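You operate a simulated robot arm through the tools that you are given. There is no shell and no other tool.

You are at the controls of a simulated two-armed robot. One attempt, no reset.

## Task
Switch on the service panel, then its yellow socket; open the air valve.
Fine: the main switch is under the clear cover; shut the cover again. Where these are worked on the way, their far stop is far enough and under half their travel is too little: main switch cover.

It is judged by the outcome, as a careful person would: the job done as asked, and still so three seconds after it is handed in. It fails if anything else is knocked over, pushed out of place, dropped, spilled or broken. Lids that push on must go on centred and level and be pressed home; caps that screw on are set level and turned clockwise until they are tight.

## Robot
Two 7-joint arms with fingered hands on one trunk that stands fixed in place. Base frame: the origin is at the foot of the trunk, x ahead of it, y to its left, z up; the work surface is at about z = 0.84. Units: m, degrees, N and s.
The left shoulder is at [0.068, 0.128, 1.257], the right one opposite. Payload 5 kg a hand.
The tool frame of a hand sits at the grasp point between the pads (the TCP): z along the fingers, y along the line on which they close. The tips reach 0.037 m beyond it. Largest opening 0.124 m; the body of the gripper starts 0.043 m behind the TCP. The gripper is a hand of 3 fingers: y runs from the thumb to the fingers, the wrist lies at [-0.021, -0.116, -0.203] in the tool frame.
Orientation is that of the tool frame in the base frame, as [roll, pitch, yaw] about the fixed x, y, z axes, in that order (R = Rz(yaw) Ry(pitch) Rx(roll)). With the fingers straight down and the wrist toward the robot, the tool's x, y and z point along [0, 1, 0], [1, 0, 0] and [0, 0, -1] of the base frame.

## Interface
- The arms move only by the tool play_rows. It takes "left_series", "right_series" or both (then of equal length, played together; a hand with none holds still); each is a list of rows, each a list of 6 numbers: the shift along the tool's x, y, z in m, then the turn, a rotation vector about the tool's x, y, z in rad. In form: [[x, y, z, wx, wy, wz], ...]. A call has 1 to 20 rows; each row shifts and turns the commanded pose from where the row before left it, along the tool's axes as they then stand. Each row takes 0.2 s and may step no farther than 0.05 m and 8.6 degrees from the row before; otherwise, the whole call is refused. Where a pose cannot be reached the arm comes as near as it can. A force on the tool above 40 N (or 10 N above the force at the start of the call, whichever is more), or a blocked arm, ends the call early, and 0.2 s more pass. In this call time passes only in rows, and 0.2 s behind the last. It gives the time, the measured TCP pose, the force on the tool (base axes), the opening and the grip force at its end, in the units of the frame above (readings bear some noise), with the torque about the TCP (base axes, N m) and any sound that the robot's microphone picked up, and new pictures: "pictures" is both (left out), scene, wrist or none (wrist: the cameras of the hands that moved).
- Cameras (640 x 400 px; columns grow to the right, rows downward): "scene" is now at [0.2005, -0.0581, 1.4583]; the picture's right is [-0.63, -0.78, 0.00], its down [-0.23, 0.18, -0.96] and it looks along [0.74, -0.60, -0.29] (base axes); focal length 235 px, centre (320, 200). "left" rides on the left gripper at [-0.072, -0.104, -0.154] in its tool frame; the picture's right is [-0.83, -0.26, 0.49], its down [0.51, -0.72, 0.47] and it looks along [0.23, 0.64, 0.73] (tool axes); focal length 243 px, centre (320, 200). "right" rides on the right gripper at [0.072, -0.104, -0.154] in its tool frame; the picture's right is [-0.83, 0.26, -0.49], its down [-0.51, -0.72, 0.47] and it looks along [-0.23, 0.64, 0.73] (tool axes); focal length 243 px, centre (320, 200). There is no depth. A picture from a camera that has moved, and an enlarged one, comes with that camera's place and axes in the base frame and with its lens.
- raise_lower(by): slides the trunk up (or, below 0, down) by that many m; the arms and the scene camera ride with it, the base frame stays. It gives what a move gives, with no picture.
- curl_fingers(index, middle, thumb_bend, thumb_turn, hand): sets how far each is bent, from 0 (flat) to 1 (curled in); at 0.3 the hand is open as for a grip, at 0.7 the pads meet at the TCP. One left out holds its place. A second passes; each finger stops where it meets its share of the squeeze, and holds until it gets a number again. It is the only way to open and close the hand. It gives what a move gives, with no picture; readings hold the bend of each and the force on the fingers (four entries, about 0 where the hand has none), thumb and palm. thumb_turn goes from beside the hand (0) to across from the fingers (1), as for a grip.
- turn_head(pan, tilt): turns the head with the scene camera to pan (to the left, within 80 degrees either way) and tilt (down, from -29 to 69), counted from straight ahead of the robot. It gives what a move gives, and a new picture of the scene camera.
- close_up(camera, box): a new picture of the part [left, top, right, bottom] of that camera's present view, enlarged. The clock stands still meanwhile.
- job_done(): hands the job in; it is judged then, once.

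Nothing tells you positions but the pictures and the camera data. Unless the task says otherwise, let go and move clear before handing in.

The tools are called after ">>>" as name(argument=value, ...) on one line, values as JSON. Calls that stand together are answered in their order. play_rows: Moves the arms, as the interface text tells. Its arguments: {"type":"object","properties":{"left_series":{"type":"array","items":{"type":"array","items":{"type":"number"}}},"right_series":{"type":"array","items":{"type":"array","items":{"type":"number"}}},"pictures":{"type":"string","enum":["both","scene","wrist","none"]}},"required":[]} The other tools are called the same way: raise_lower (by) slides the trunk up or down; curl_fingers (index, middle, thumb_bend, thumb_turn, hand) moves the fingers one by one; turn_head (pan, tilt) turns the head that bears the scene camera; close_up (camera, box) takes an enlarged picture of a part of a camera's view; job_done () hands the job in.

At the start:

```text
time: 0.0
left_tool_pos: [0.8037, -0.0963, 1.4895]
left_tcp_rot: [179.9, 0.0, 89.9]
left_wrist_force: [0.1, -0.1, 0.1]
left_moment: [-0.03, 0.02, 0.01]
left_opening: 0.1236
left_gripper_force: 0.1
left_shape: jaw
left_bend: [0.3, 0.3, 0.3, 0.98]
left_finger forces: [0.1, 0.0, 0.1, 0.0, 0.0, 0.1]
right_tool_pos: [0.5829, -0.6004, 1.4889]
right_tcp_rot: [179.9, -0.1, 89.9]
right_wrist_force: [0.4, -0.6, -1.4]
right_moment: [-0.01, 0.01, -0.01]
right_opening: 0.1237
right_gripper_force: 0.0
right_shape: jaw
right_bend: [0.3, 0.3, 0.3, 0.98]
right_finger forces: [0.0, 0.0, 0.0, 0.0, 0.0, 0.0]
trunk travel left (down, up): [-0.45, 0.113]
head pan, tilt: [-38.9, 16.9]
```

scene: 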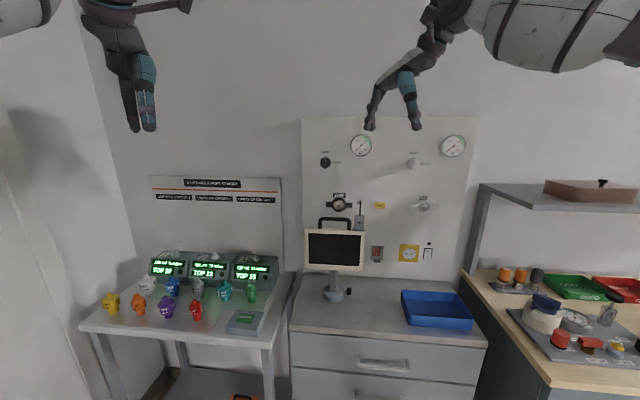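
right: 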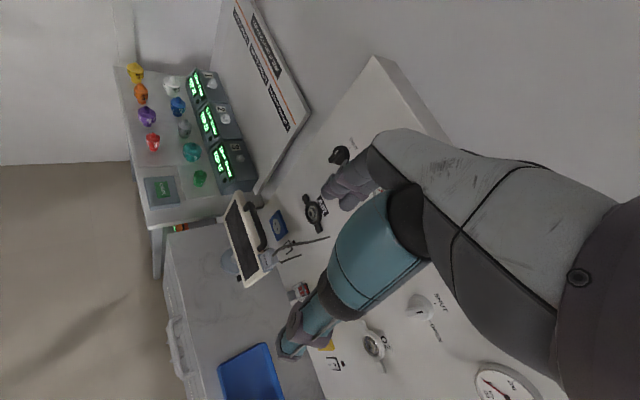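
left: 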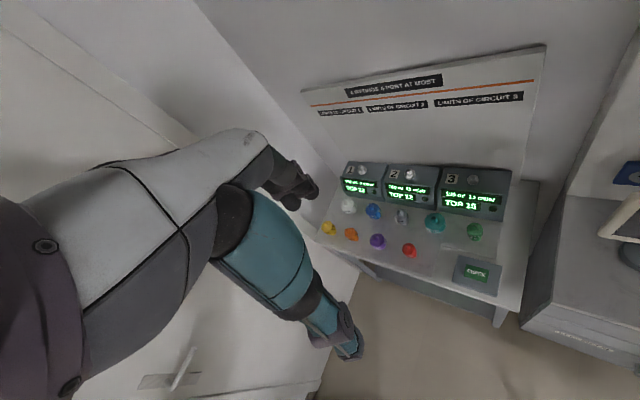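

I see a service panel on the wall above a drawer cabinet, with gauges, valves, a red rocker, a yellow socket and a monitor in front of it. I'll take enlarged views to identify each part.

>>> close_up(camera="scene", box=[290, 110, 490, 235])

>>> close_up(camera="scene", box=[290, 180, 490, 305])

>>> close_up(camera="right", box=[220, 130, 540, 400])

```text
3.20 times, centred on (390, 172) of scene
camera zoom: at [0.2005, -0.0581, 1.4583], right [-0.63, -0.78, 0.0], down [-0.23, 0.18, -0.96], along [0.74, -0.6, -0.29], focal length 751 px, centre (96, 288)
```

zoom: 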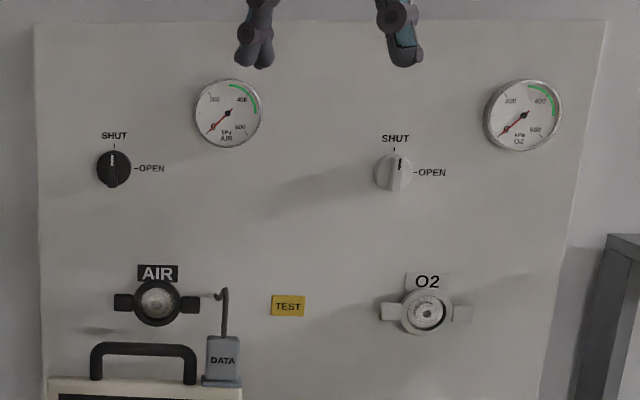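

```text
3.20 times, centred on (390, 242) of scene
camera zoom: at [0.2005, -0.0581, 1.4583], right [-0.63, -0.78, 0.0], down [-0.23, 0.18, -0.96], along [0.74, -0.6, -0.29], focal length 751 px, centre (96, 64)
```

zoom: 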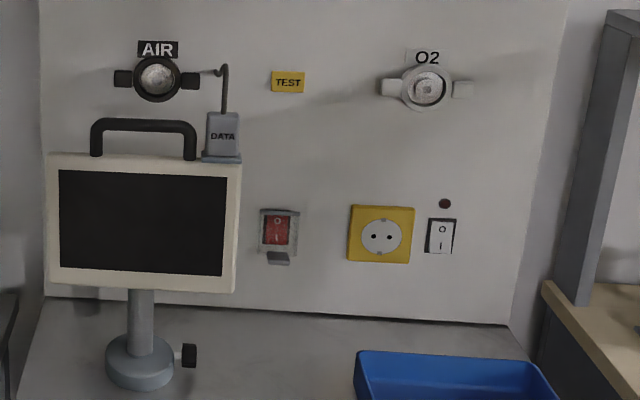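

```text
1.48 times, centred on (380, 265) of right
camera zoom: at [0.4778, -0.5284, 1.6426], right [0.26, -0.83, 0.49], down [-0.72, -0.51, -0.47], along [0.64, -0.23, -0.73], focal length 359 px, centre (231, 104)
```

zoom: 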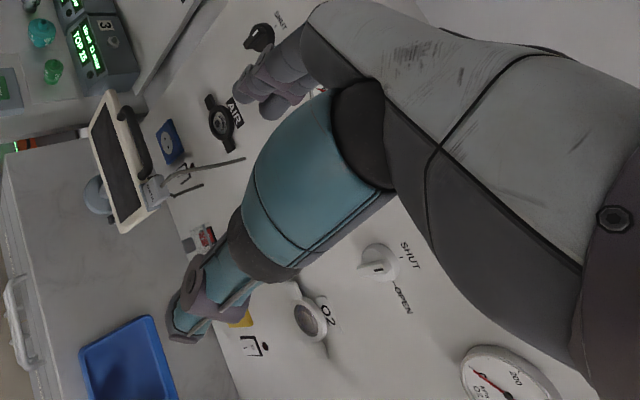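

The panel stands about 1.08 m out along roughly -44° yaw: the air knob is near [0.87,-0.63,1.34], the red main switch near [0.73,-0.79,0.97] and the socket rocker near [0.59,-0.94,0.97]. I'll zoom in tighter on each of the three.

>>> close_up(camera="scene", box=[355, 235, 403, 265])

>>> close_up(camera="scene", box=[396, 235, 444, 265])

>>> close_up(camera="scene", box=[305, 145, 353, 175])

>>> close_up(camera="right", box=[270, 270, 350, 320])

```text
13.33 times, centred on (379, 250) of scene
camera zoom: at [0.2005, -0.0581, 1.4583], right [-0.63, -0.78, 0.0], down [-0.23, 0.18, -0.96], along [0.74, -0.6, -0.29], focal length 3129 px, centre (-467, -467)
```

zoom: 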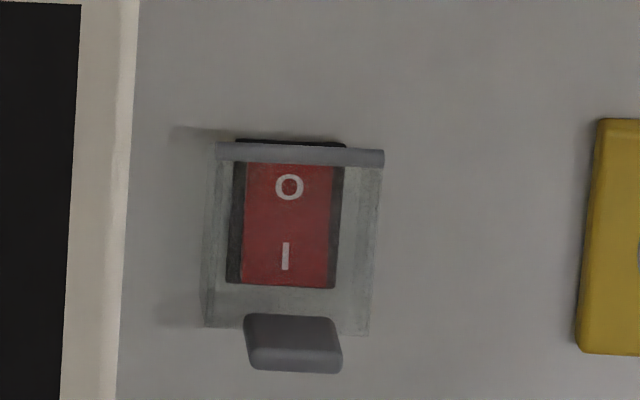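

```text
13.33 times, centred on (420, 250) of scene
camera zoom: at [0.2005, -0.0581, 1.4583], right [-0.63, -0.78, 0.0], down [-0.23, 0.18, -0.96], along [0.74, -0.6, -0.29], focal length 3129 px, centre (-1013, -467)
```

zoom: 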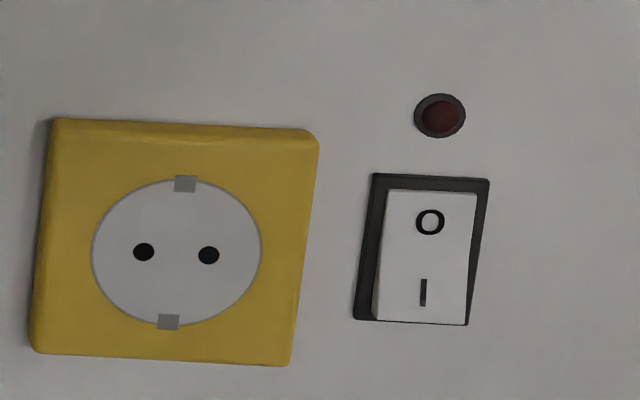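

```text
13.33 times, centred on (329, 160) of scene
camera zoom: at [0.2005, -0.0581, 1.4583], right [-0.63, -0.78, 0.0], down [-0.23, 0.18, -0.96], along [0.74, -0.6, -0.29], focal length 3129 px, centre (200, 733)
```

zoom: 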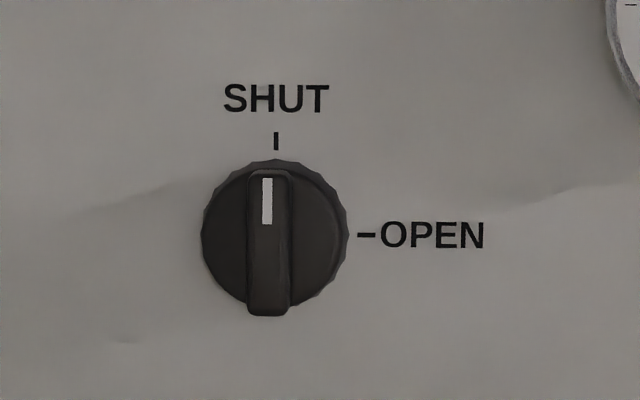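

```text
8.00 times, centred on (310, 295) of right
camera zoom: at [0.4778, -0.5284, 1.6426], right [0.26, -0.83, 0.49], down [-0.72, -0.51, -0.47], along [0.64, -0.23, -0.73], focal length 1941 px, centre (400, -560)
```

zoom: 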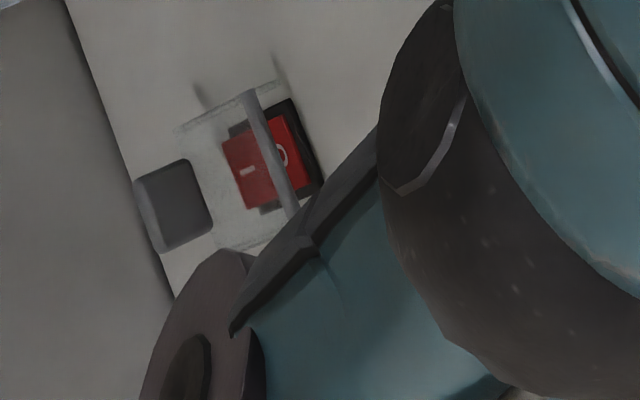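

The cover hinges at the top with a pull tab at the bottom, both rockers go on by pressing the lower "I" end, and the air knob must turn clockwise 90°. I'll now aim the right hand horizontally at the panel from where it is.

>>> play_rows(right_series=[[0, 0, 0, 0, 0, 0.129], [0, 0, 0, 0, 0, 0.129], [0, 0, 0, 0, 0, 0.129], [0, 0, 0, 0, 0, 0.129], [0, 0, 0, 0, 0, 0.129], [0, 0, 0, 0, 0, 0.129], [0, 0, 0, -0.1428, 0, 0], [0, 0, 0, -0.1428, 0, 0], [0, 0, 0, -0.1428, 0, 0], [0, 0, 0, -0.1428, 0, 0], [0, 0, 0, -0.1428, 0, 0], [0, 0, 0, -0.1428, 0, 0], [0, 0, 0, -0.1428, 0, 0], [0, 0, 0, -0.1428, 0, 0], [0, 0, 0, -0.1428, 0, 0], [0, 0, 0, -0.1428, 0, 0], [0, 0, 0, -0.1428, 0, 0]])

>>> curl_fingers(hand="right", index=0.3, middle=1.0, thumb_bend=1.0, thumb_turn=0.98)

>>> turn_head(pan=-46, tilt=17)

>>> close_up(camera="right", box=[0, 0, 640, 400])

```text
time: 3.6
left_tool_pos: [0.8046, -0.0968, 1.4872]
left_tcp_rot: [-179.9, 0.0, 90.0]
left_wrist_force: [0.6, -1.1, 0.4]
left_moment: [0.0, 0.03, -0.01]
left_opening: 0.1237
left_gripper_force: 0.0
left_shape: jaw
left_bend: [0.3, 0.3, 0.3, 0.98]
left_finger forces: [0.0, 0.1, 0.0, 0.1, 0.0, 0.0]
right_tool_pos: [0.583, -0.5998, 1.4884]
right_tcp_rot: [90.0, 0.0, 45.7]
right_wrist_force: [-0.1, 0.2, -0.7]
right_moment: [-0.01, -0.01, 0.01]
right_opening: 0.1238
right_gripper_force: 0.1
right_shape: jaw
right_bend: [0.3, 0.3, 0.3, 0.98]
right_finger forces: [0.0, 0.0, 0.1, 0.1, 0.1, 0.1]
trunk travel left (down, up): [-0.45, 0.113]
head pan, tilt: [-38.9, 16.9]
camera scene: at [0.2011, -0.0586, 1.4582], right [-0.63, -0.78, 0.0], down [-0.23, 0.18, -0.96], along [0.74, -0.6, -0.29], focal length 235 px, centre (320, 200)
camera right: at [0.5235, -0.4423, 1.3845], right [-0.93, -0.25, 0.26], down [-0.02, -0.69, -0.72], along [0.36, -0.68, 0.64], focal length 243 px, centre (320, 200)
```

scene: 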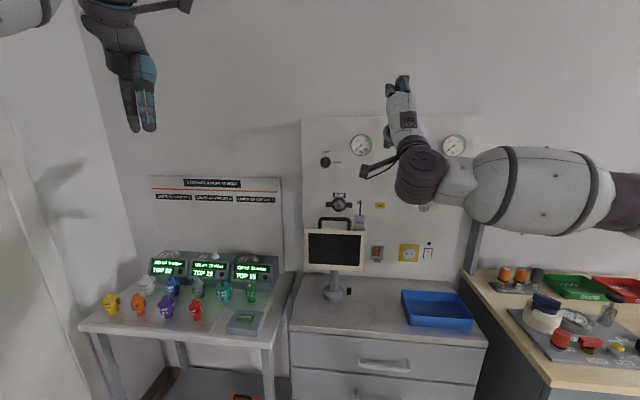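
right: 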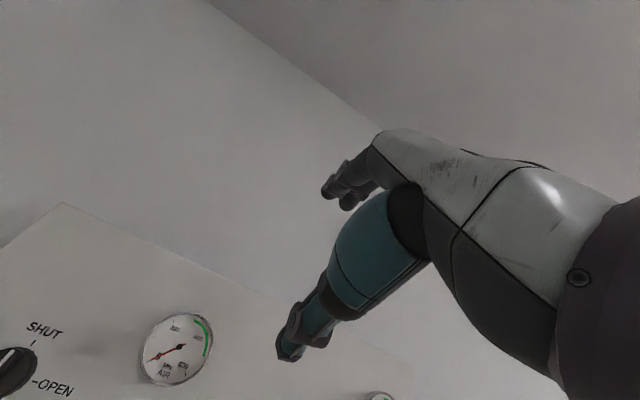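

```text
time: 4.6
left_tool_pos: [0.8036, -0.0973, 1.4886]
left_tcp_rot: [-180.0, 0.0, 90.0]
left_wrist_force: [-0.7, -1.0, 0.5]
left_moment: [-0.03, -0.01, 0.01]
left_opening: 0.1236
left_gripper_force: 0.1
left_shape: jaw
left_bend: [0.3, 0.3, 0.3, 0.98]
left_finger forces: [0.1, 0.0, 0.0, 0.0, 0.0, 0.0]
right_tool_pos: [0.5825, -0.6008, 1.4881]
right_tcp_rot: [90.0, 0.1, 45.6]
right_wrist_force: [0.6, -0.1, 0.8]
right_moment: [0.03, -0.01, 0.02]
right_opening: 0.0358
right_gripper_force: 0.1
right_shape: fingers
right_bend: [0.29, 1.0, 0.97, 1.0]
right_finger forces: [0.0, 0.0, 0.0, 0.1, 0.0, 0.1]
trunk travel left (down, up): [-0.45, 0.113]
head pan, tilt: [-38.9, 16.9]
```

```text
time: 5.3
left_tool_pos: [0.8038, -0.0963, 1.4869]
left_tcp_rot: [-180.0, 0.0, 90.0]
left_wrist_force: [-0.6, -0.3, 0.3]
left_moment: [-0.02, 0.01, 0.0]
left_opening: 0.1235
left_gripper_force: 0.0
left_shape: jaw
left_bend: [0.3, 0.3, 0.3, 0.98]
left_finger forces: [0.0, 0.0, 0.0, 0.0, 0.1, 0.1]
right_tool_pos: [0.5815, -0.601, 1.4892]
right_tcp_rot: [90.0, -0.1, 45.6]
right_wrist_force: [0.0, 0.0, 1.4]
right_moment: [0.0, -0.01, 0.0]
right_opening: 0.0356
right_gripper_force: 0.1
right_shape: fingers
right_bend: [0.29, 1.0, 0.97, 1.0]
right_finger forces: [0.0, 0.0, 0.0, 0.0, 0.0, 0.1]
trunk travel left (down, up): [-0.45, 0.113]
head pan, tilt: [-46.0, 17.0]
camera scene: at [0.1928, -0.0667, 1.4582], right [-0.72, -0.7, 0.0], down [-0.2, 0.21, -0.96], along [0.66, -0.69, -0.29], focal length 235 px, centre (320, 200)
```

scene: 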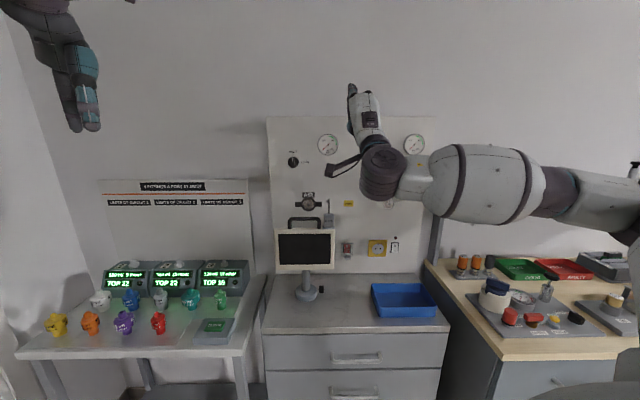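

```text
1.00 times, centred on (320, 200) of right (not enlarged: the box is as wide or as high as the picture)
camera zoom: at [0.5231, -0.4418, 1.3849], right [-0.93, -0.25, 0.26], down [-0.02, -0.69, -0.72], along [0.36, -0.68, 0.64], focal length 243 px, centre (320, 200)
```

zoom: 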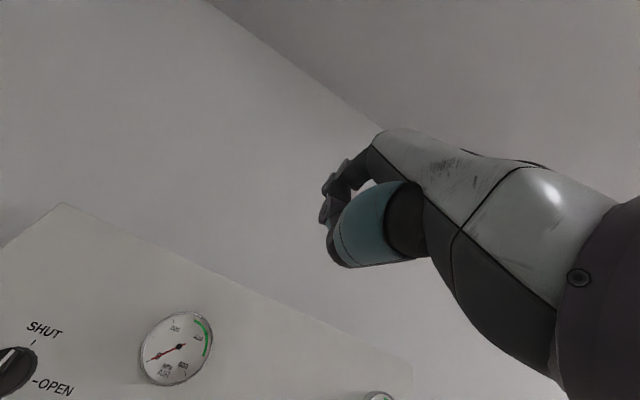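

The hand now points at the wall with the index extended. I'll reopen it as a jaw, roll it 90° so it closes sideways (parallel to the cover hinge, wrist to the right), and begin descending towards the main switch.

>>> curl_fingers(hand="right", index=0.3, middle=0.3, thumb_bend=0.3, thumb_turn=1.0)

>>> play_rows(right_series=[[0, 0, 0, 0, 0, -0.1428], [0, 0, 0, 0, 0, -0.1428], [0, 0, 0, 0, 0, -0.1428], [0, 0, 0, 0, 0, -0.1428], [0, 0, 0, 0, 0, -0.1428], [0, 0, 0, 0, 0, -0.1428], [0, 0, 0, 0, 0, -0.1428], [0, 0, 0, 0, 0, -0.1428], [0, 0, 0, 0, 0, -0.1428], [0, 0, 0, 0, 0, -0.1428], [0, 0, 0, 0, 0, -0.1428], [0.04, 0, 0, 0, 0, 0], [0.04, 0, 0, 0, 0, 0], [0.04, 0, 0, 0, 0, 0], [0.04, 0, 0, 0, 0, 0], [0.04, 0, 0, 0, 0, 0]])

```text
time: 6.3
left_tool_pos: [0.8036, -0.0975, 1.4881]
left_tcp_rot: [-180.0, 0.0, 90.0]
left_wrist_force: [-0.4, -0.3, 0.2]
left_moment: [0.02, -0.04, -0.01]
left_opening: 0.1239
left_gripper_force: 0.1
left_shape: jaw
left_bend: [0.3, 0.3, 0.3, 0.98]
left_finger forces: [0.0, 0.0, 0.0, 0.0, 0.0, 0.0]
right_tool_pos: [0.5824, -0.6008, 1.4883]
right_tcp_rot: [90.0, 0.1, 45.5]
right_wrist_force: [-0.4, -0.4, -0.4]
right_moment: [0.01, 0.0, 0.01]
right_opening: 0.1288
right_gripper_force: 0.0
right_shape: fingers
right_bend: [0.3, 0.3, 0.3, 0.98]
right_finger forces: [0.0, 0.0, 0.1, 0.0, 0.1, 0.0]
trunk travel left (down, up): [-0.45, 0.113]
head pan, tilt: [-46.0, 17.0]
```

```text
time: 9.7
left_tool_pos: [0.8043, -0.0992, 1.4866]
left_tcp_rot: [-180.0, -0.1, 89.9]
left_wrist_force: [0.1, -0.3, -0.5]
left_moment: [0.01, 0.03, 0.01]
left_opening: 0.1237
left_gripper_force: 0.2
left_shape: jaw
left_bend: [0.3, 0.3, 0.3, 0.98]
left_finger forces: [0.0, 0.0, 0.0, 0.0, 0.1, 0.1]
right_tool_pos: [0.5834, -0.601, 1.2898]
right_tcp_rot: [88.3, 89.8, 43.9]
right_wrist_force: [0.6, -0.2, -0.6]
right_moment: [-0.03, -0.04, 0.01]
right_opening: 0.1287
right_gripper_force: 0.1
right_shape: fingers
right_bend: [0.3, 0.3, 0.3, 0.97]
right_finger forces: [0.1, 0.1, 0.0, 0.0, 0.1, 0.0]
trunk travel left (down, up): [-0.45, 0.113]
head pan, tilt: [-46.0, 17.0]
camera scene: at [0.1934, -0.0681, 1.458], right [-0.72, -0.69, 0.0], down [-0.2, 0.21, -0.96], along [0.66, -0.69, -0.29], focal length 235 px, centre (320, 200)
camera right: at [0.4014, -0.5678, 1.2166], right [-0.17, 0.53, 0.83], down [-0.17, -0.85, 0.51], along [0.97, -0.05, 0.23], focal length 243 px, centre (320, 200)
```

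scene: 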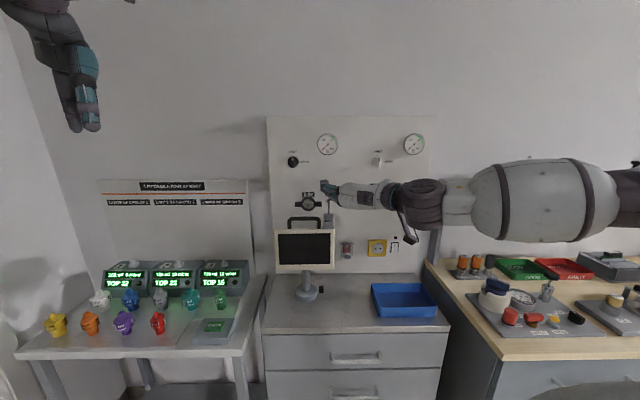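
right: 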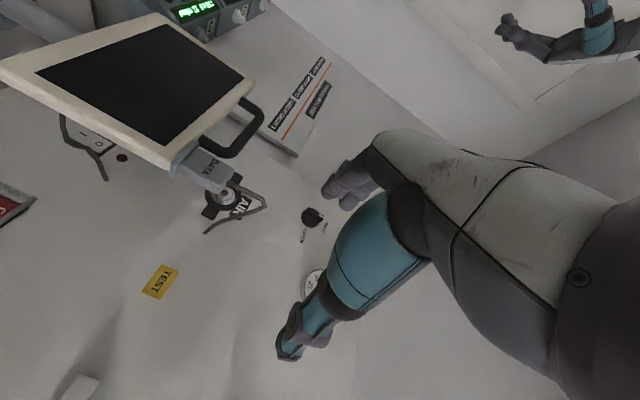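

The roll worked and the hand is level with the monitor top, right of it. I'll continue down to about z=1.04 and pitch the fingers down about 25°, so the wrist stays well above the tray.

>>> play_rows(right_series=[[0.04, -0.006, 0, 0, 0, 0], [0.04, -0.006, 0, 0, 0, 0], [0.04, -0.006, 0, 0, 0, 0], [0.0, 0, 0, 0, 0.145, 0], [0.0, 0, 0, 0, 0.145, 0], [0.0, 0, 0, 0, 0.145, 0]])

```text
time: 11.1
left_tool_pos: [0.8039, -0.0955, 1.4873]
left_tcp_rot: [180.0, 0.1, 89.9]
left_wrist_force: [0.7, -0.1, 0.3]
left_moment: [-0.07, 0.04, 0.02]
left_opening: 0.1237
left_gripper_force: 0.0
left_shape: jaw
left_bend: [0.3, 0.3, 0.3, 0.98]
left_finger forces: [0.0, 0.0, 0.0, 0.0, 0.0, 0.0]
right_tool_pos: [0.571, -0.6111, 1.1675]
right_tcp_rot: [-179.9, 65.0, 135.7]
right_wrist_force: [0.0, 0.8, 0.2]
right_moment: [-0.01, 0.02, 0.01]
right_opening: 0.1284
right_gripper_force: 0.0
right_shape: fingers
right_bend: [0.3, 0.3, 0.3, 0.97]
right_finger forces: [0.1, 0.1, 0.0, 0.0, 0.0, 0.0]
trunk travel left (down, up): [-0.45, 0.113]
head pan, tilt: [-46.0, 17.0]
camera scene: at [0.1934, -0.0654, 1.4581], right [-0.72, -0.69, 0.0], down [-0.2, 0.21, -0.96], along [0.66, -0.69, -0.29], focal length 235 px, centre (320, 200)
camera right: at [0.3762, -0.5678, 1.1681], right [0.11, 0.25, 0.96], down [-0.05, -0.96, 0.26], along [0.99, -0.07, -0.1], focal length 243 px, centre (320, 200)
```

scene: 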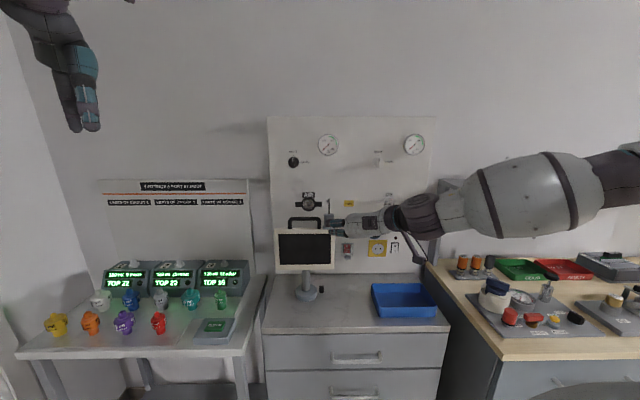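
right: 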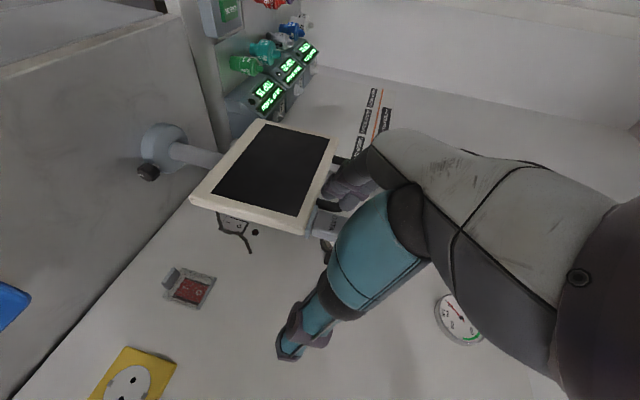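

The cover and tab are now visible to the wrist camera. I'll zoom both cameras on it to triangulate accurately.

>>> close_up(camera="right", box=[150, 255, 230, 305])

>>> close_up(camera="scene", box=[323, 235, 371, 265])

>>> close_up(camera="scene", box=[260, 190, 452, 310])

```text
8.00 times, centred on (190, 280) of right
camera zoom: at [0.3762, -0.5678, 1.1681], right [0.11, 0.25, 0.96], down [-0.05, -0.96, 0.26], along [0.99, -0.07, -0.1], focal length 1941 px, centre (1360, -440)
```

zoom: 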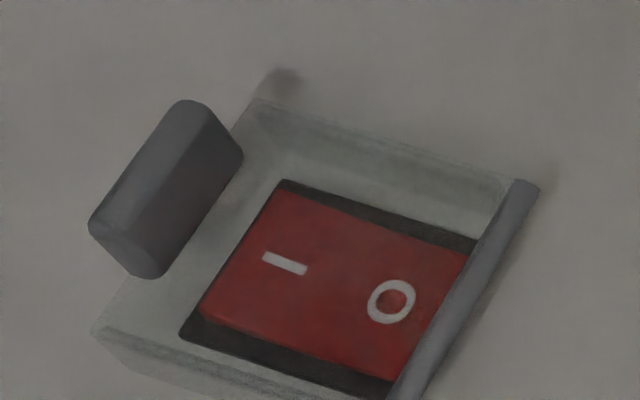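

```text
13.33 times, centred on (347, 250) of scene
camera zoom: at [0.1934, -0.0654, 1.4581], right [-0.72, -0.69, 0.0], down [-0.2, 0.21, -0.96], along [0.66, -0.69, -0.29], focal length 3129 px, centre (-40, -467)
```

zoom: 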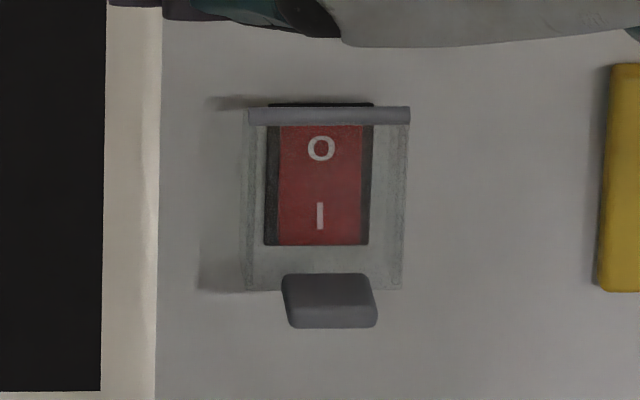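

```text
3.33 times, centred on (356, 250) of scene
camera zoom: at [0.1934, -0.0654, 1.4581], right [-0.72, -0.69, 0.0], down [-0.2, 0.21, -0.96], along [0.66, -0.69, -0.29], focal length 782 px, centre (200, 33)
```

zoom: 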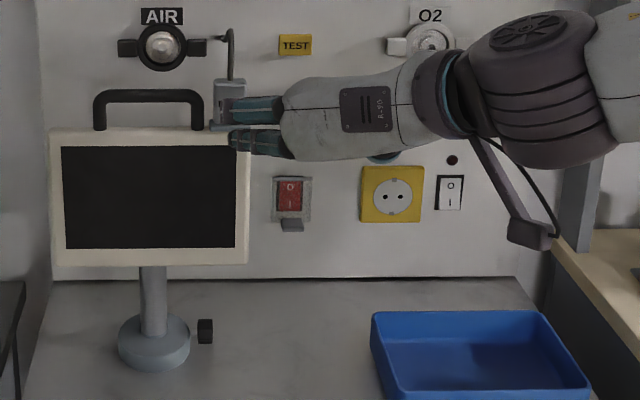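

The tab is about at [0.708,-0.764,0.946], the hinge bar at z≈1.00, and the rocker face about 0.03 behind the tab. I'll extend only the index finger to lift the tab from below and look at where its tip sits.

>>> curl_fingers(hand="right", index=0.35, middle=1.0, thumb_bend=1.0, thumb_turn=1.0)

>>> close_up(camera="right", box=[200, 80, 520, 280])

>>> close_up(camera="scene", box=[308, 190, 404, 250])

```text
time: 12.1
left_tool_pos: [0.8039, -0.098, 1.4885]
left_tcp_rot: [180.0, 0.0, 90.0]
left_wrist_force: [0.7, -0.5, -0.3]
left_moment: [0.03, -0.01, 0.0]
left_opening: 0.1235
left_gripper_force: 0.0
left_shape: jaw
left_bend: [0.3, 0.3, 0.3, 0.98]
left_finger forces: [0.0, 0.1, 0.0, 0.0, 0.0, 0.0]
right_tool_pos: [0.5693, -0.6144, 1.1685]
right_tcp_rot: [179.8, 65.1, 135.4]
right_wrist_force: [-0.5, -0.2, 0.2]
right_moment: [-0.01, -0.01, 0.01]
right_opening: 0.0321
right_gripper_force: 0.1
right_shape: fingers
right_bend: [0.33, 1.0, 0.96, 1.0]
right_finger forces: [0.0, 0.0, 0.0, 0.1, 0.0, 0.1]
trunk travel left (down, up): [-0.45, 0.113]
head pan, tilt: [-46.0, 17.0]
```

```text
2.00 times, centred on (360, 180) of right
camera zoom: at [0.3755, -0.5691, 1.1677], right [0.11, 0.25, 0.96], down [-0.05, -0.96, 0.26], along [0.99, -0.07, -0.1], focal length 485 px, centre (240, 240)
```

zoom: 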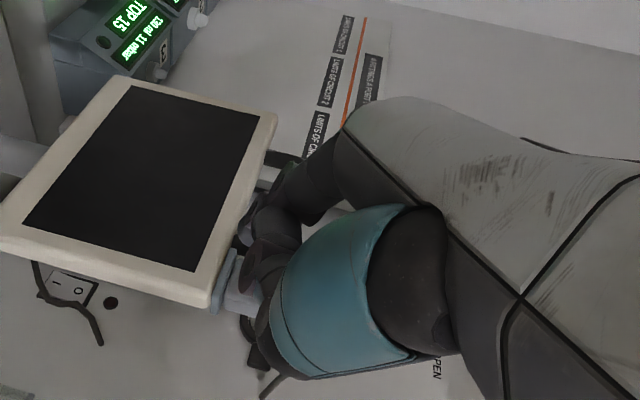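

```text
6.67 times, centred on (356, 220) of scene
camera zoom: at [0.1926, -0.0667, 1.4582], right [-0.72, -0.69, 0.0], down [-0.2, 0.21, -0.96], along [0.66, -0.69, -0.29], focal length 1564 px, centre (80, 67)
```

zoom: 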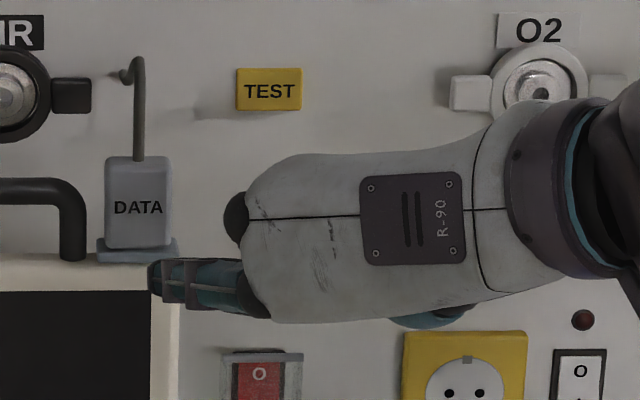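

Only the index is out. Lifting the tab works best with the fingers underneath and the wrist above, so I'll test whether the arm can roll a further 90° (tool y downwards) here in free space.

>>> play_rows(right_series=[[0, 0, 0, 0, -0.145, 0], [0, 0, 0, 0, -0.145, 0], [0, 0, 0, 0, -0.145, 0], [0, 0, 0, 0, 0, -0.1428], [0, 0, 0, 0, 0, -0.1428], [0, 0, 0, 0, 0, -0.1428], [0, 0, 0, 0, 0, -0.1428], [0, 0, 0, 0, 0, -0.1428], [0, 0, 0, 0, 0, -0.1428], [0, 0, 0, 0, 0, -0.1428], [0, 0, 0, 0, 0, -0.1428], [0, 0, 0, 0, 0, -0.1428], [0, 0, 0, 0, 0, -0.1428], [0, 0, 0, 0, 0, -0.1428]])

```text
time: 15.1
left_tool_pos: [0.8044, -0.0976, 1.4881]
left_tcp_rot: [179.9, 0.0, 90.0]
left_wrist_force: [0.7, 0.2, 0.5]
left_moment: [0.02, 0.01, 0.0]
left_opening: 0.1236
left_gripper_force: 0.1
left_shape: jaw
left_bend: [0.3, 0.3, 0.3, 0.98]
left_finger forces: [0.0, 0.1, 0.0, 0.0, 0.1, 0.1]
right_tool_pos: [0.5697, -0.6139, 1.1681]
right_tcp_rot: [-90.1, 0.0, -134.4]
right_wrist_force: [-0.5, -0.4, -0.5]
right_moment: [0.0, 0.03, 0.03]
right_opening: 0.032
right_gripper_force: 0.1
right_shape: fingers
right_bend: [0.33, 1.0, 0.96, 1.0]
right_finger forces: [0.0, 0.0, 0.0, 0.0, 0.0, 0.0]
trunk travel left (down, up): [-0.45, 0.113]
head pan, tilt: [-46.0, 17.0]
camera scene: at [0.193, -0.0674, 1.4581], right [-0.72, -0.69, 0.0], down [-0.2, 0.21, -0.96], along [0.66, -0.69, -0.29], focal length 235 px, centre (320, 200)
camera right: at [0.4092, -0.5587, 1.2729], right [0.23, 0.94, -0.26], down [0.69, 0.03, 0.72], along [0.68, -0.35, -0.64], focal length 243 px, centre (320, 200)
```

scene: 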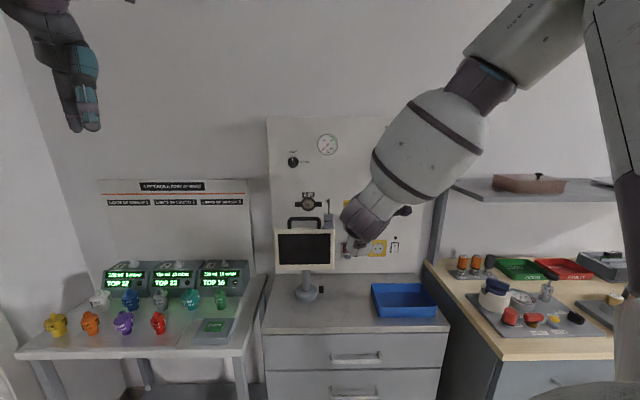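
right: 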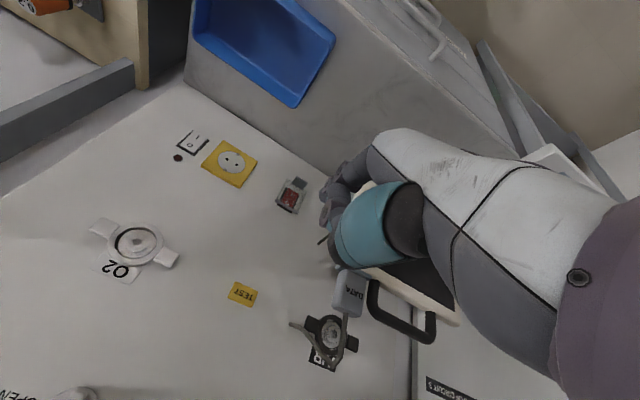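

The arm takes this pose nicely, with the forearm coming down from above and the wrist camera seeing the switches. I'll zoom in to measure the tab, rockers and finger.

>>> close_up(camera="right", box=[260, 165, 340, 215])

>>> close_up(camera="right", box=[165, 120, 261, 180])

>>> close_up(camera="right", box=[300, 120, 460, 220])

>>> close_up(camera="scene", box=[315, 190, 411, 250])

```text
8.00 times, centred on (300, 190) of right
camera zoom: at [0.4092, -0.5587, 1.2729], right [0.23, 0.94, -0.26], down [0.69, 0.03, 0.72], along [0.68, -0.35, -0.64], focal length 1941 px, centre (480, 280)
```

zoom: 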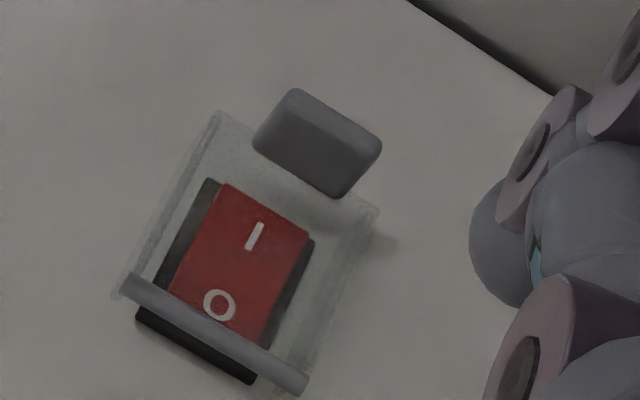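

```text
6.67 times, centred on (213, 150) of right
camera zoom: at [0.4092, -0.5587, 1.2729], right [0.23, 0.94, -0.26], down [0.69, 0.03, 0.72], along [0.68, -0.35, -0.64], focal length 1618 px, centre (1033, 533)
```

zoom: 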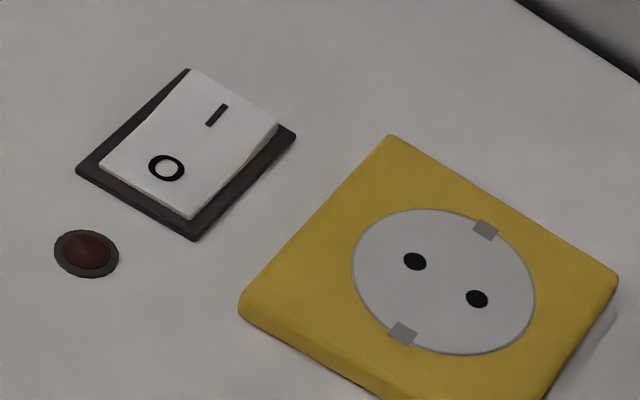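

```text
4.00 times, centred on (380, 170) of right
camera zoom: at [0.4092, -0.5587, 1.2729], right [0.23, 0.94, -0.26], down [0.69, 0.03, 0.72], along [0.68, -0.35, -0.64], focal length 970 px, centre (80, 320)
```

zoom: 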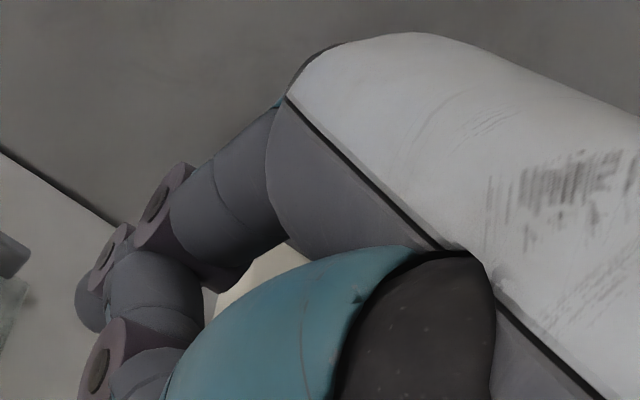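

```text
6.67 times, centred on (363, 220) of scene
camera zoom: at [0.193, -0.0674, 1.4581], right [-0.72, -0.69, 0.0], down [-0.2, 0.21, -0.96], along [0.66, -0.69, -0.29], focal length 1564 px, centre (33, 67)
```

zoom: 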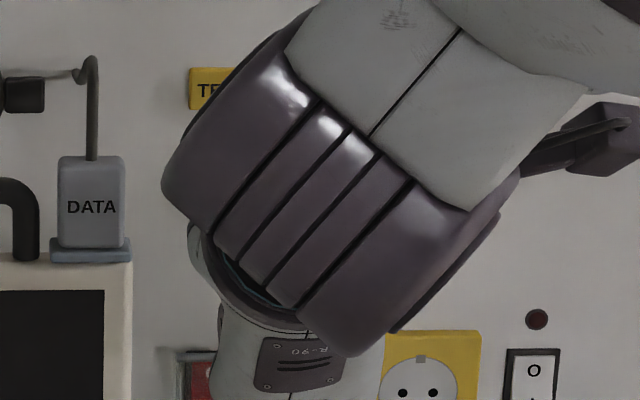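

In wall coordinates (L rightwards, D into the wall, Z), the tab is at L≈0.051, D≈1.041, Z≈0.946, and the index tip at about tool [0.01,0.07,0.037]. I'll bend the index more so its tip hooks upwards and see how it looks.

>>> curl_fingers(hand="right", index=0.6, middle=1.0, thumb_bend=1.0, thumb_turn=0.3)

>>> close_up(camera="right", box=[220, 100, 540, 300])

```text
time: 16.1
left_tool_pos: [0.8035, -0.0976, 1.4883]
left_tcp_rot: [-180.0, 0.0, 90.0]
left_wrist_force: [-0.1, -0.2, -0.8]
left_moment: [0.01, 0.01, 0.01]
left_opening: 0.1233
left_gripper_force: 0.1
left_shape: jaw
left_bend: [0.3, 0.3, 0.3, 0.98]
left_finger forces: [0.0, 0.1, 0.1, 0.1, 0.1, 0.0]
right_tool_pos: [0.5695, -0.6123, 1.168]
right_tcp_rot: [-90.0, 0.1, -134.3]
right_wrist_force: [0.7, 0.7, -0.6]
right_moment: [-0.02, 0.0, 0.0]
right_opening: 0.0603
right_gripper_force: 0.1
right_shape: fingers
right_bend: [0.6, 1.0, 1.0, 0.31]
right_finger forces: [0.0, 0.0, 0.0, 0.0, 0.1, 0.0]
trunk travel left (down, up): [-0.45, 0.113]
head pan, tilt: [-46.0, 17.0]
```

```text
2.00 times, centred on (380, 200) of right
camera zoom: at [0.4088, -0.5581, 1.2733], right [0.23, 0.94, -0.26], down [0.69, 0.03, 0.72], along [0.69, -0.35, -0.64], focal length 485 px, centre (200, 200)
```

zoom: 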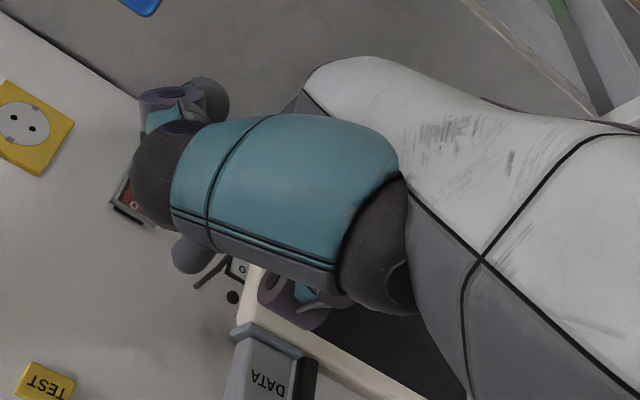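

The thumb beside the hand hides the finger, so I'll put it back across and check again.

>>> curl_fingers(hand="right", thumb_bend=1.0, thumb_turn=1.0)

>>> close_up(camera="right", box=[220, 100, 540, 300])

```text
time: 17.1
left_tool_pos: [0.8045, -0.097, 1.4871]
left_tcp_rot: [-180.0, 0.0, 90.0]
left_wrist_force: [0.3, 0.9, 0.4]
left_moment: [-0.03, 0.0, 0.02]
left_opening: 0.1235
left_gripper_force: 0.0
left_shape: jaw
left_bend: [0.3, 0.3, 0.3, 0.98]
left_finger forces: [0.1, 0.0, 0.1, 0.0, 0.0, 0.0]
right_tool_pos: [0.5686, -0.6138, 1.1682]
right_tcp_rot: [-90.0, 0.1, -134.4]
right_wrist_force: [0.3, 0.3, 0.7]
right_moment: [0.01, 0.0, 0.02]
right_opening: 0.039
right_gripper_force: 0.0
right_shape: fingers
right_bend: [0.58, 1.0, 0.99, 0.95]
right_finger forces: [0.0, 0.0, 0.0, 0.0, 0.1, 0.0]
trunk travel left (down, up): [-0.45, 0.113]
head pan, tilt: [-46.0, 17.0]
```

```text
2.00 times, centred on (380, 200) of right
camera zoom: at [0.4089, -0.5581, 1.2733], right [0.23, 0.94, -0.26], down [0.69, 0.03, 0.72], along [0.69, -0.35, -0.64], focal length 485 px, centre (200, 200)
```

zoom: 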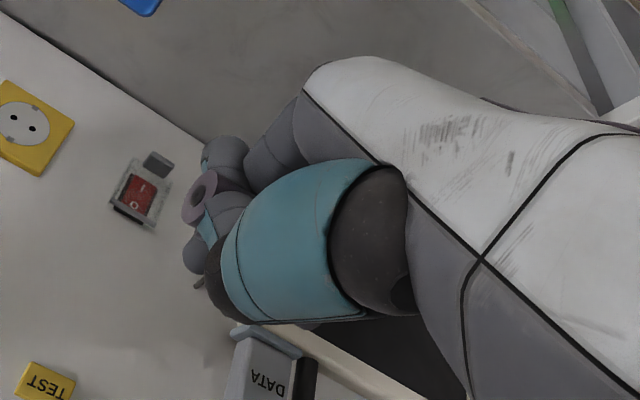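

The index now hooks upward with its tip around tool [0.002,0.034,0.045]. I'll yaw the hand slightly so its body stays right of the monitor, then descend so the tip sits in front of and below the tab.

>>> play_rows(right_series=[[0, 0, 0, 0, -0.148, 0], [0, 0, 0, 0, -0.148, 0], [0.0063, 0.0357, 0.0086, 0, 0, 0], [0.0063, 0.0357, 0.0086, 0, 0, 0], [0.0063, 0.0357, 0.0086, 0, 0, 0], [0.0063, 0.0357, 0.0086, 0, 0, 0], [0.0063, 0.0357, 0.0086, 0, 0, 0], [0.0063, 0.0357, 0.0086, 0, 0, 0]])

>>> close_up(camera="right", box=[220, 100, 540, 300])

>>> close_up(camera="scene", box=[299, 190, 395, 250])

```text
time: 18.9
left_tool_pos: [0.8034, -0.0984, 1.4881]
left_tcp_rot: [179.9, -0.1, 90.0]
left_wrist_force: [-0.4, -1.4, -0.3]
left_moment: [0.03, 0.03, 0.03]
left_opening: 0.1233
left_gripper_force: 0.0
left_shape: jaw
left_bend: [0.3, 0.3, 0.3, 0.98]
left_finger forces: [0.1, 0.0, 0.1, 0.1, 0.0, 0.0]
right_tool_pos: [0.5988, -0.6714, 0.9552]
right_tcp_rot: [-90.0, 0.1, -117.5]
right_wrist_force: [0.1, -0.5, -0.3]
right_moment: [-0.02, 0.02, -0.01]
right_opening: 0.0388
right_gripper_force: 0.0
right_shape: fingers
right_bend: [0.58, 1.0, 0.98, 0.95]
right_finger forces: [0.1, 0.1, 0.0, 0.0, 0.0, 0.1]
trunk travel left (down, up): [-0.45, 0.113]
head pan, tilt: [-46.0, 17.0]
camera scene: at [0.1925, -0.0685, 1.4581], right [-0.72, -0.69, 0.0], down [-0.2, 0.21, -0.96], along [0.66, -0.69, -0.29], focal length 235 px, centre (320, 200)
camera right: at [0.429, -0.6657, 1.0594], right [-0.06, 0.96, -0.26], down [0.65, 0.23, 0.72], along [0.76, -0.13, -0.64], focal length 243 px, centre (320, 200)
```

scene: 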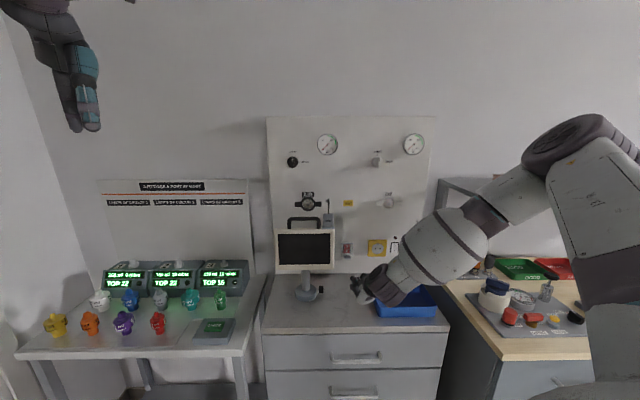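
right: 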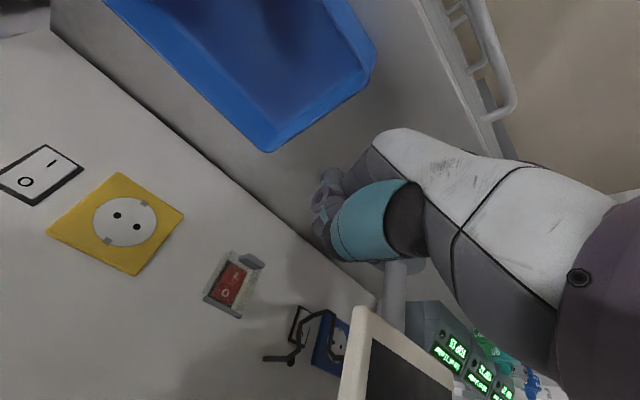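

```text
2.00 times, centred on (380, 200) of right
camera zoom: at [0.429, -0.6657, 1.0594], right [-0.06, 0.96, -0.26], down [0.65, 0.23, 0.72], along [0.76, -0.13, -0.64], focal length 485 px, centre (200, 200)
```

zoom: 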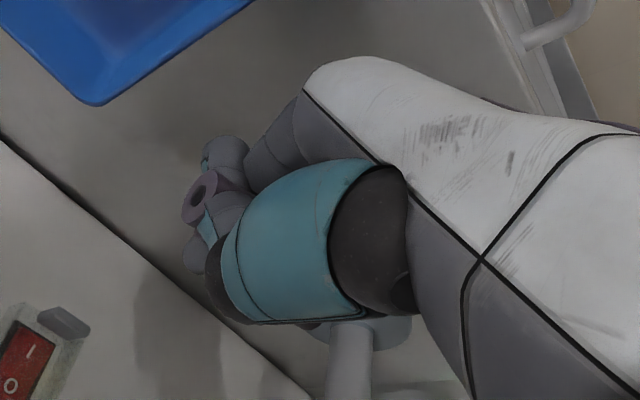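

```text
6.67 times, centred on (347, 220) of scene
camera zoom: at [0.1925, -0.0685, 1.4581], right [-0.72, -0.69, 0.0], down [-0.2, 0.21, -0.96], along [0.66, -0.69, -0.29], focal length 1564 px, centre (140, 67)
```

zoom: 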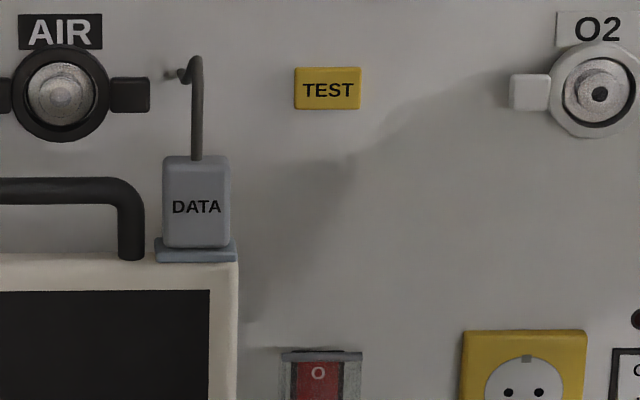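

The hand has come down to the right of the monitor. I'll look at it from the scene camera next to the switch.

>>> close_up(camera="scene", box=[316, 235, 412, 295])

>>> close_up(camera="right", box=[180, 160, 340, 260])

```text
6.67 times, centred on (364, 265) of scene
camera zoom: at [0.1925, -0.0685, 1.4581], right [-0.72, -0.69, 0.0], down [-0.2, 0.21, -0.96], along [0.66, -0.69, -0.29], focal length 1564 px, centre (27, -233)
```

zoom: 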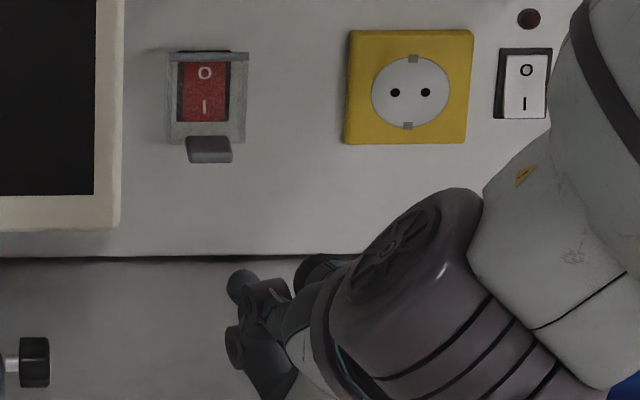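

```text
4.00 times, centred on (260, 210) of right
camera zoom: at [0.429, -0.6657, 1.0594], right [-0.06, 0.96, -0.26], down [0.65, 0.23, 0.72], along [0.76, -0.13, -0.64], focal length 970 px, centre (560, 160)
```

zoom: 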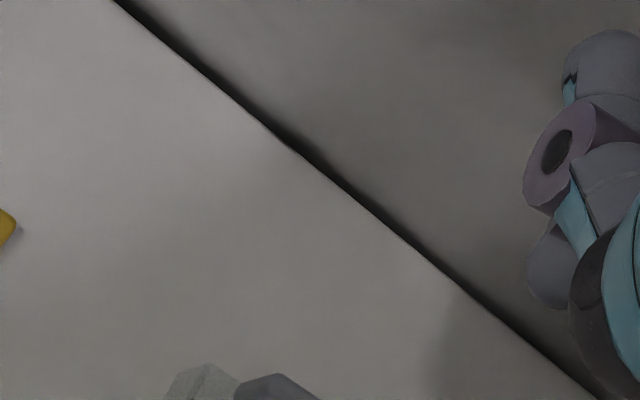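

The fingertip is at about L=0.052, D=0.94, Z=0.922, in line with the tab and just below it. I'll drop a little and slide in until the tip is under the tab.

>>> play_rows(right_series=[[0, 0.008, 0, 0, 0, 0], [0.00715, 0, 0.0234, 0, 0, 0], [0.00715, 0, 0.0234, 0, 0, 0], [0.00715, 0, 0.0234, 0, 0, 0], [0.00715, 0, 0.0234, 0, 0, 0]])

>>> close_up(camera="scene", box=[316, 225, 396, 275])

>>> close_up(camera="right", box=[220, 130, 380, 230])

```text
time: 20.1
left_tool_pos: [0.8043, -0.0972, 1.4871]
left_tcp_rot: [-180.0, 0.0, 89.9]
left_wrist_force: [0.6, -0.3, 0.7]
left_moment: [0.01, 0.0, -0.01]
left_opening: 0.1237
left_gripper_force: 0.1
left_shape: jaw
left_bend: [0.3, 0.3, 0.3, 0.98]
left_finger forces: [0.0, 0.0, 0.1, 0.1, 0.1, 0.0]
right_tool_pos: [0.6694, -0.7394, 0.944]
right_tcp_rot: [-90.0, 0.0, -117.4]
right_wrist_force: [0.4, 0.0, -0.2]
right_moment: [0.02, -0.02, -0.01]
right_opening: 0.0388
right_gripper_force: 0.1
right_shape: fingers
right_bend: [0.58, 1.0, 0.98, 0.95]
right_finger forces: [0.0, 0.0, 0.1, 0.0, 0.0, 0.0]
trunk travel left (down, up): [-0.45, 0.113]
head pan, tilt: [-46.0, 17.0]
camera scene: at [0.1937, -0.0673, 1.458], right [-0.72, -0.69, 0.0], down [-0.2, 0.21, -0.96], along [0.66, -0.69, -0.29], focal length 235 px, centre (320, 200)
camera right: at [0.4994, -0.7331, 1.05], right [-0.05, 0.96, -0.26], down [0.65, 0.23, 0.72], along [0.76, -0.13, -0.64], focal length 243 px, centre (320, 200)
```

scene: 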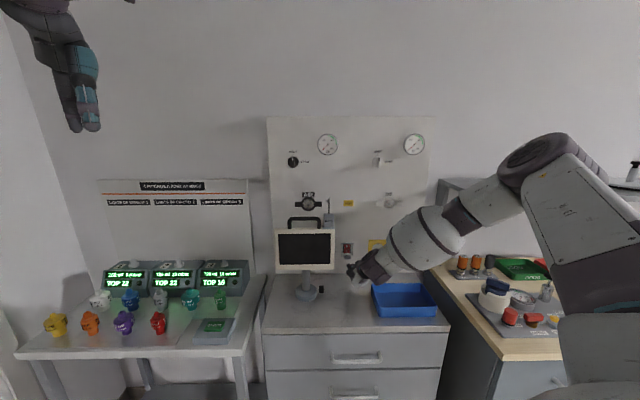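
right: 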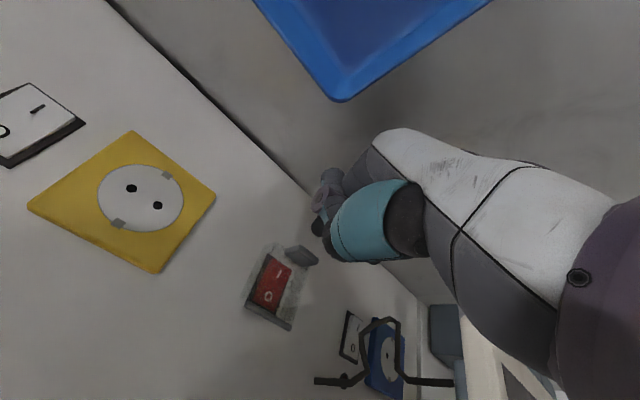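

```text
8.00 times, centred on (356, 250) of scene
camera zoom: at [0.1937, -0.0673, 1.458], right [-0.72, -0.69, 0.0], down [-0.2, 0.21, -0.96], along [0.66, -0.69, -0.29], focal length 1877 px, centre (32, -200)
```

zoom: 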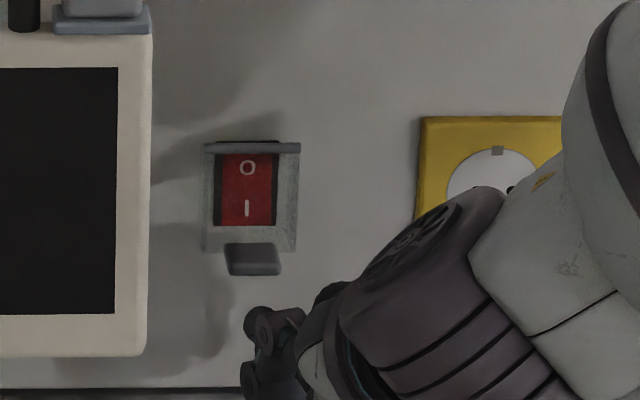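

```text
4.00 times, centred on (300, 180) of right
camera zoom: at [0.4994, -0.7331, 1.05], right [-0.05, 0.96, -0.26], down [0.65, 0.23, 0.72], along [0.76, -0.13, -0.64], focal length 970 px, centre (400, 280)
```

zoom: 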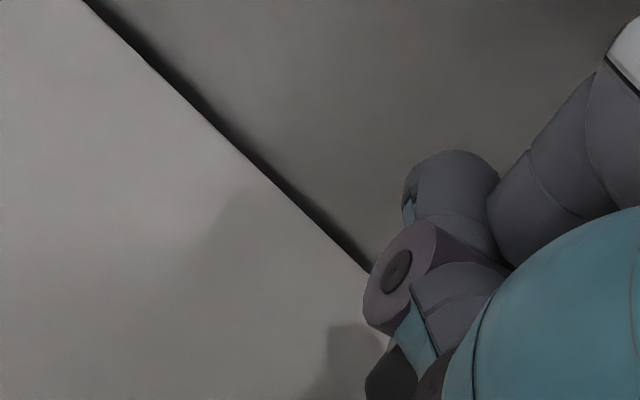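

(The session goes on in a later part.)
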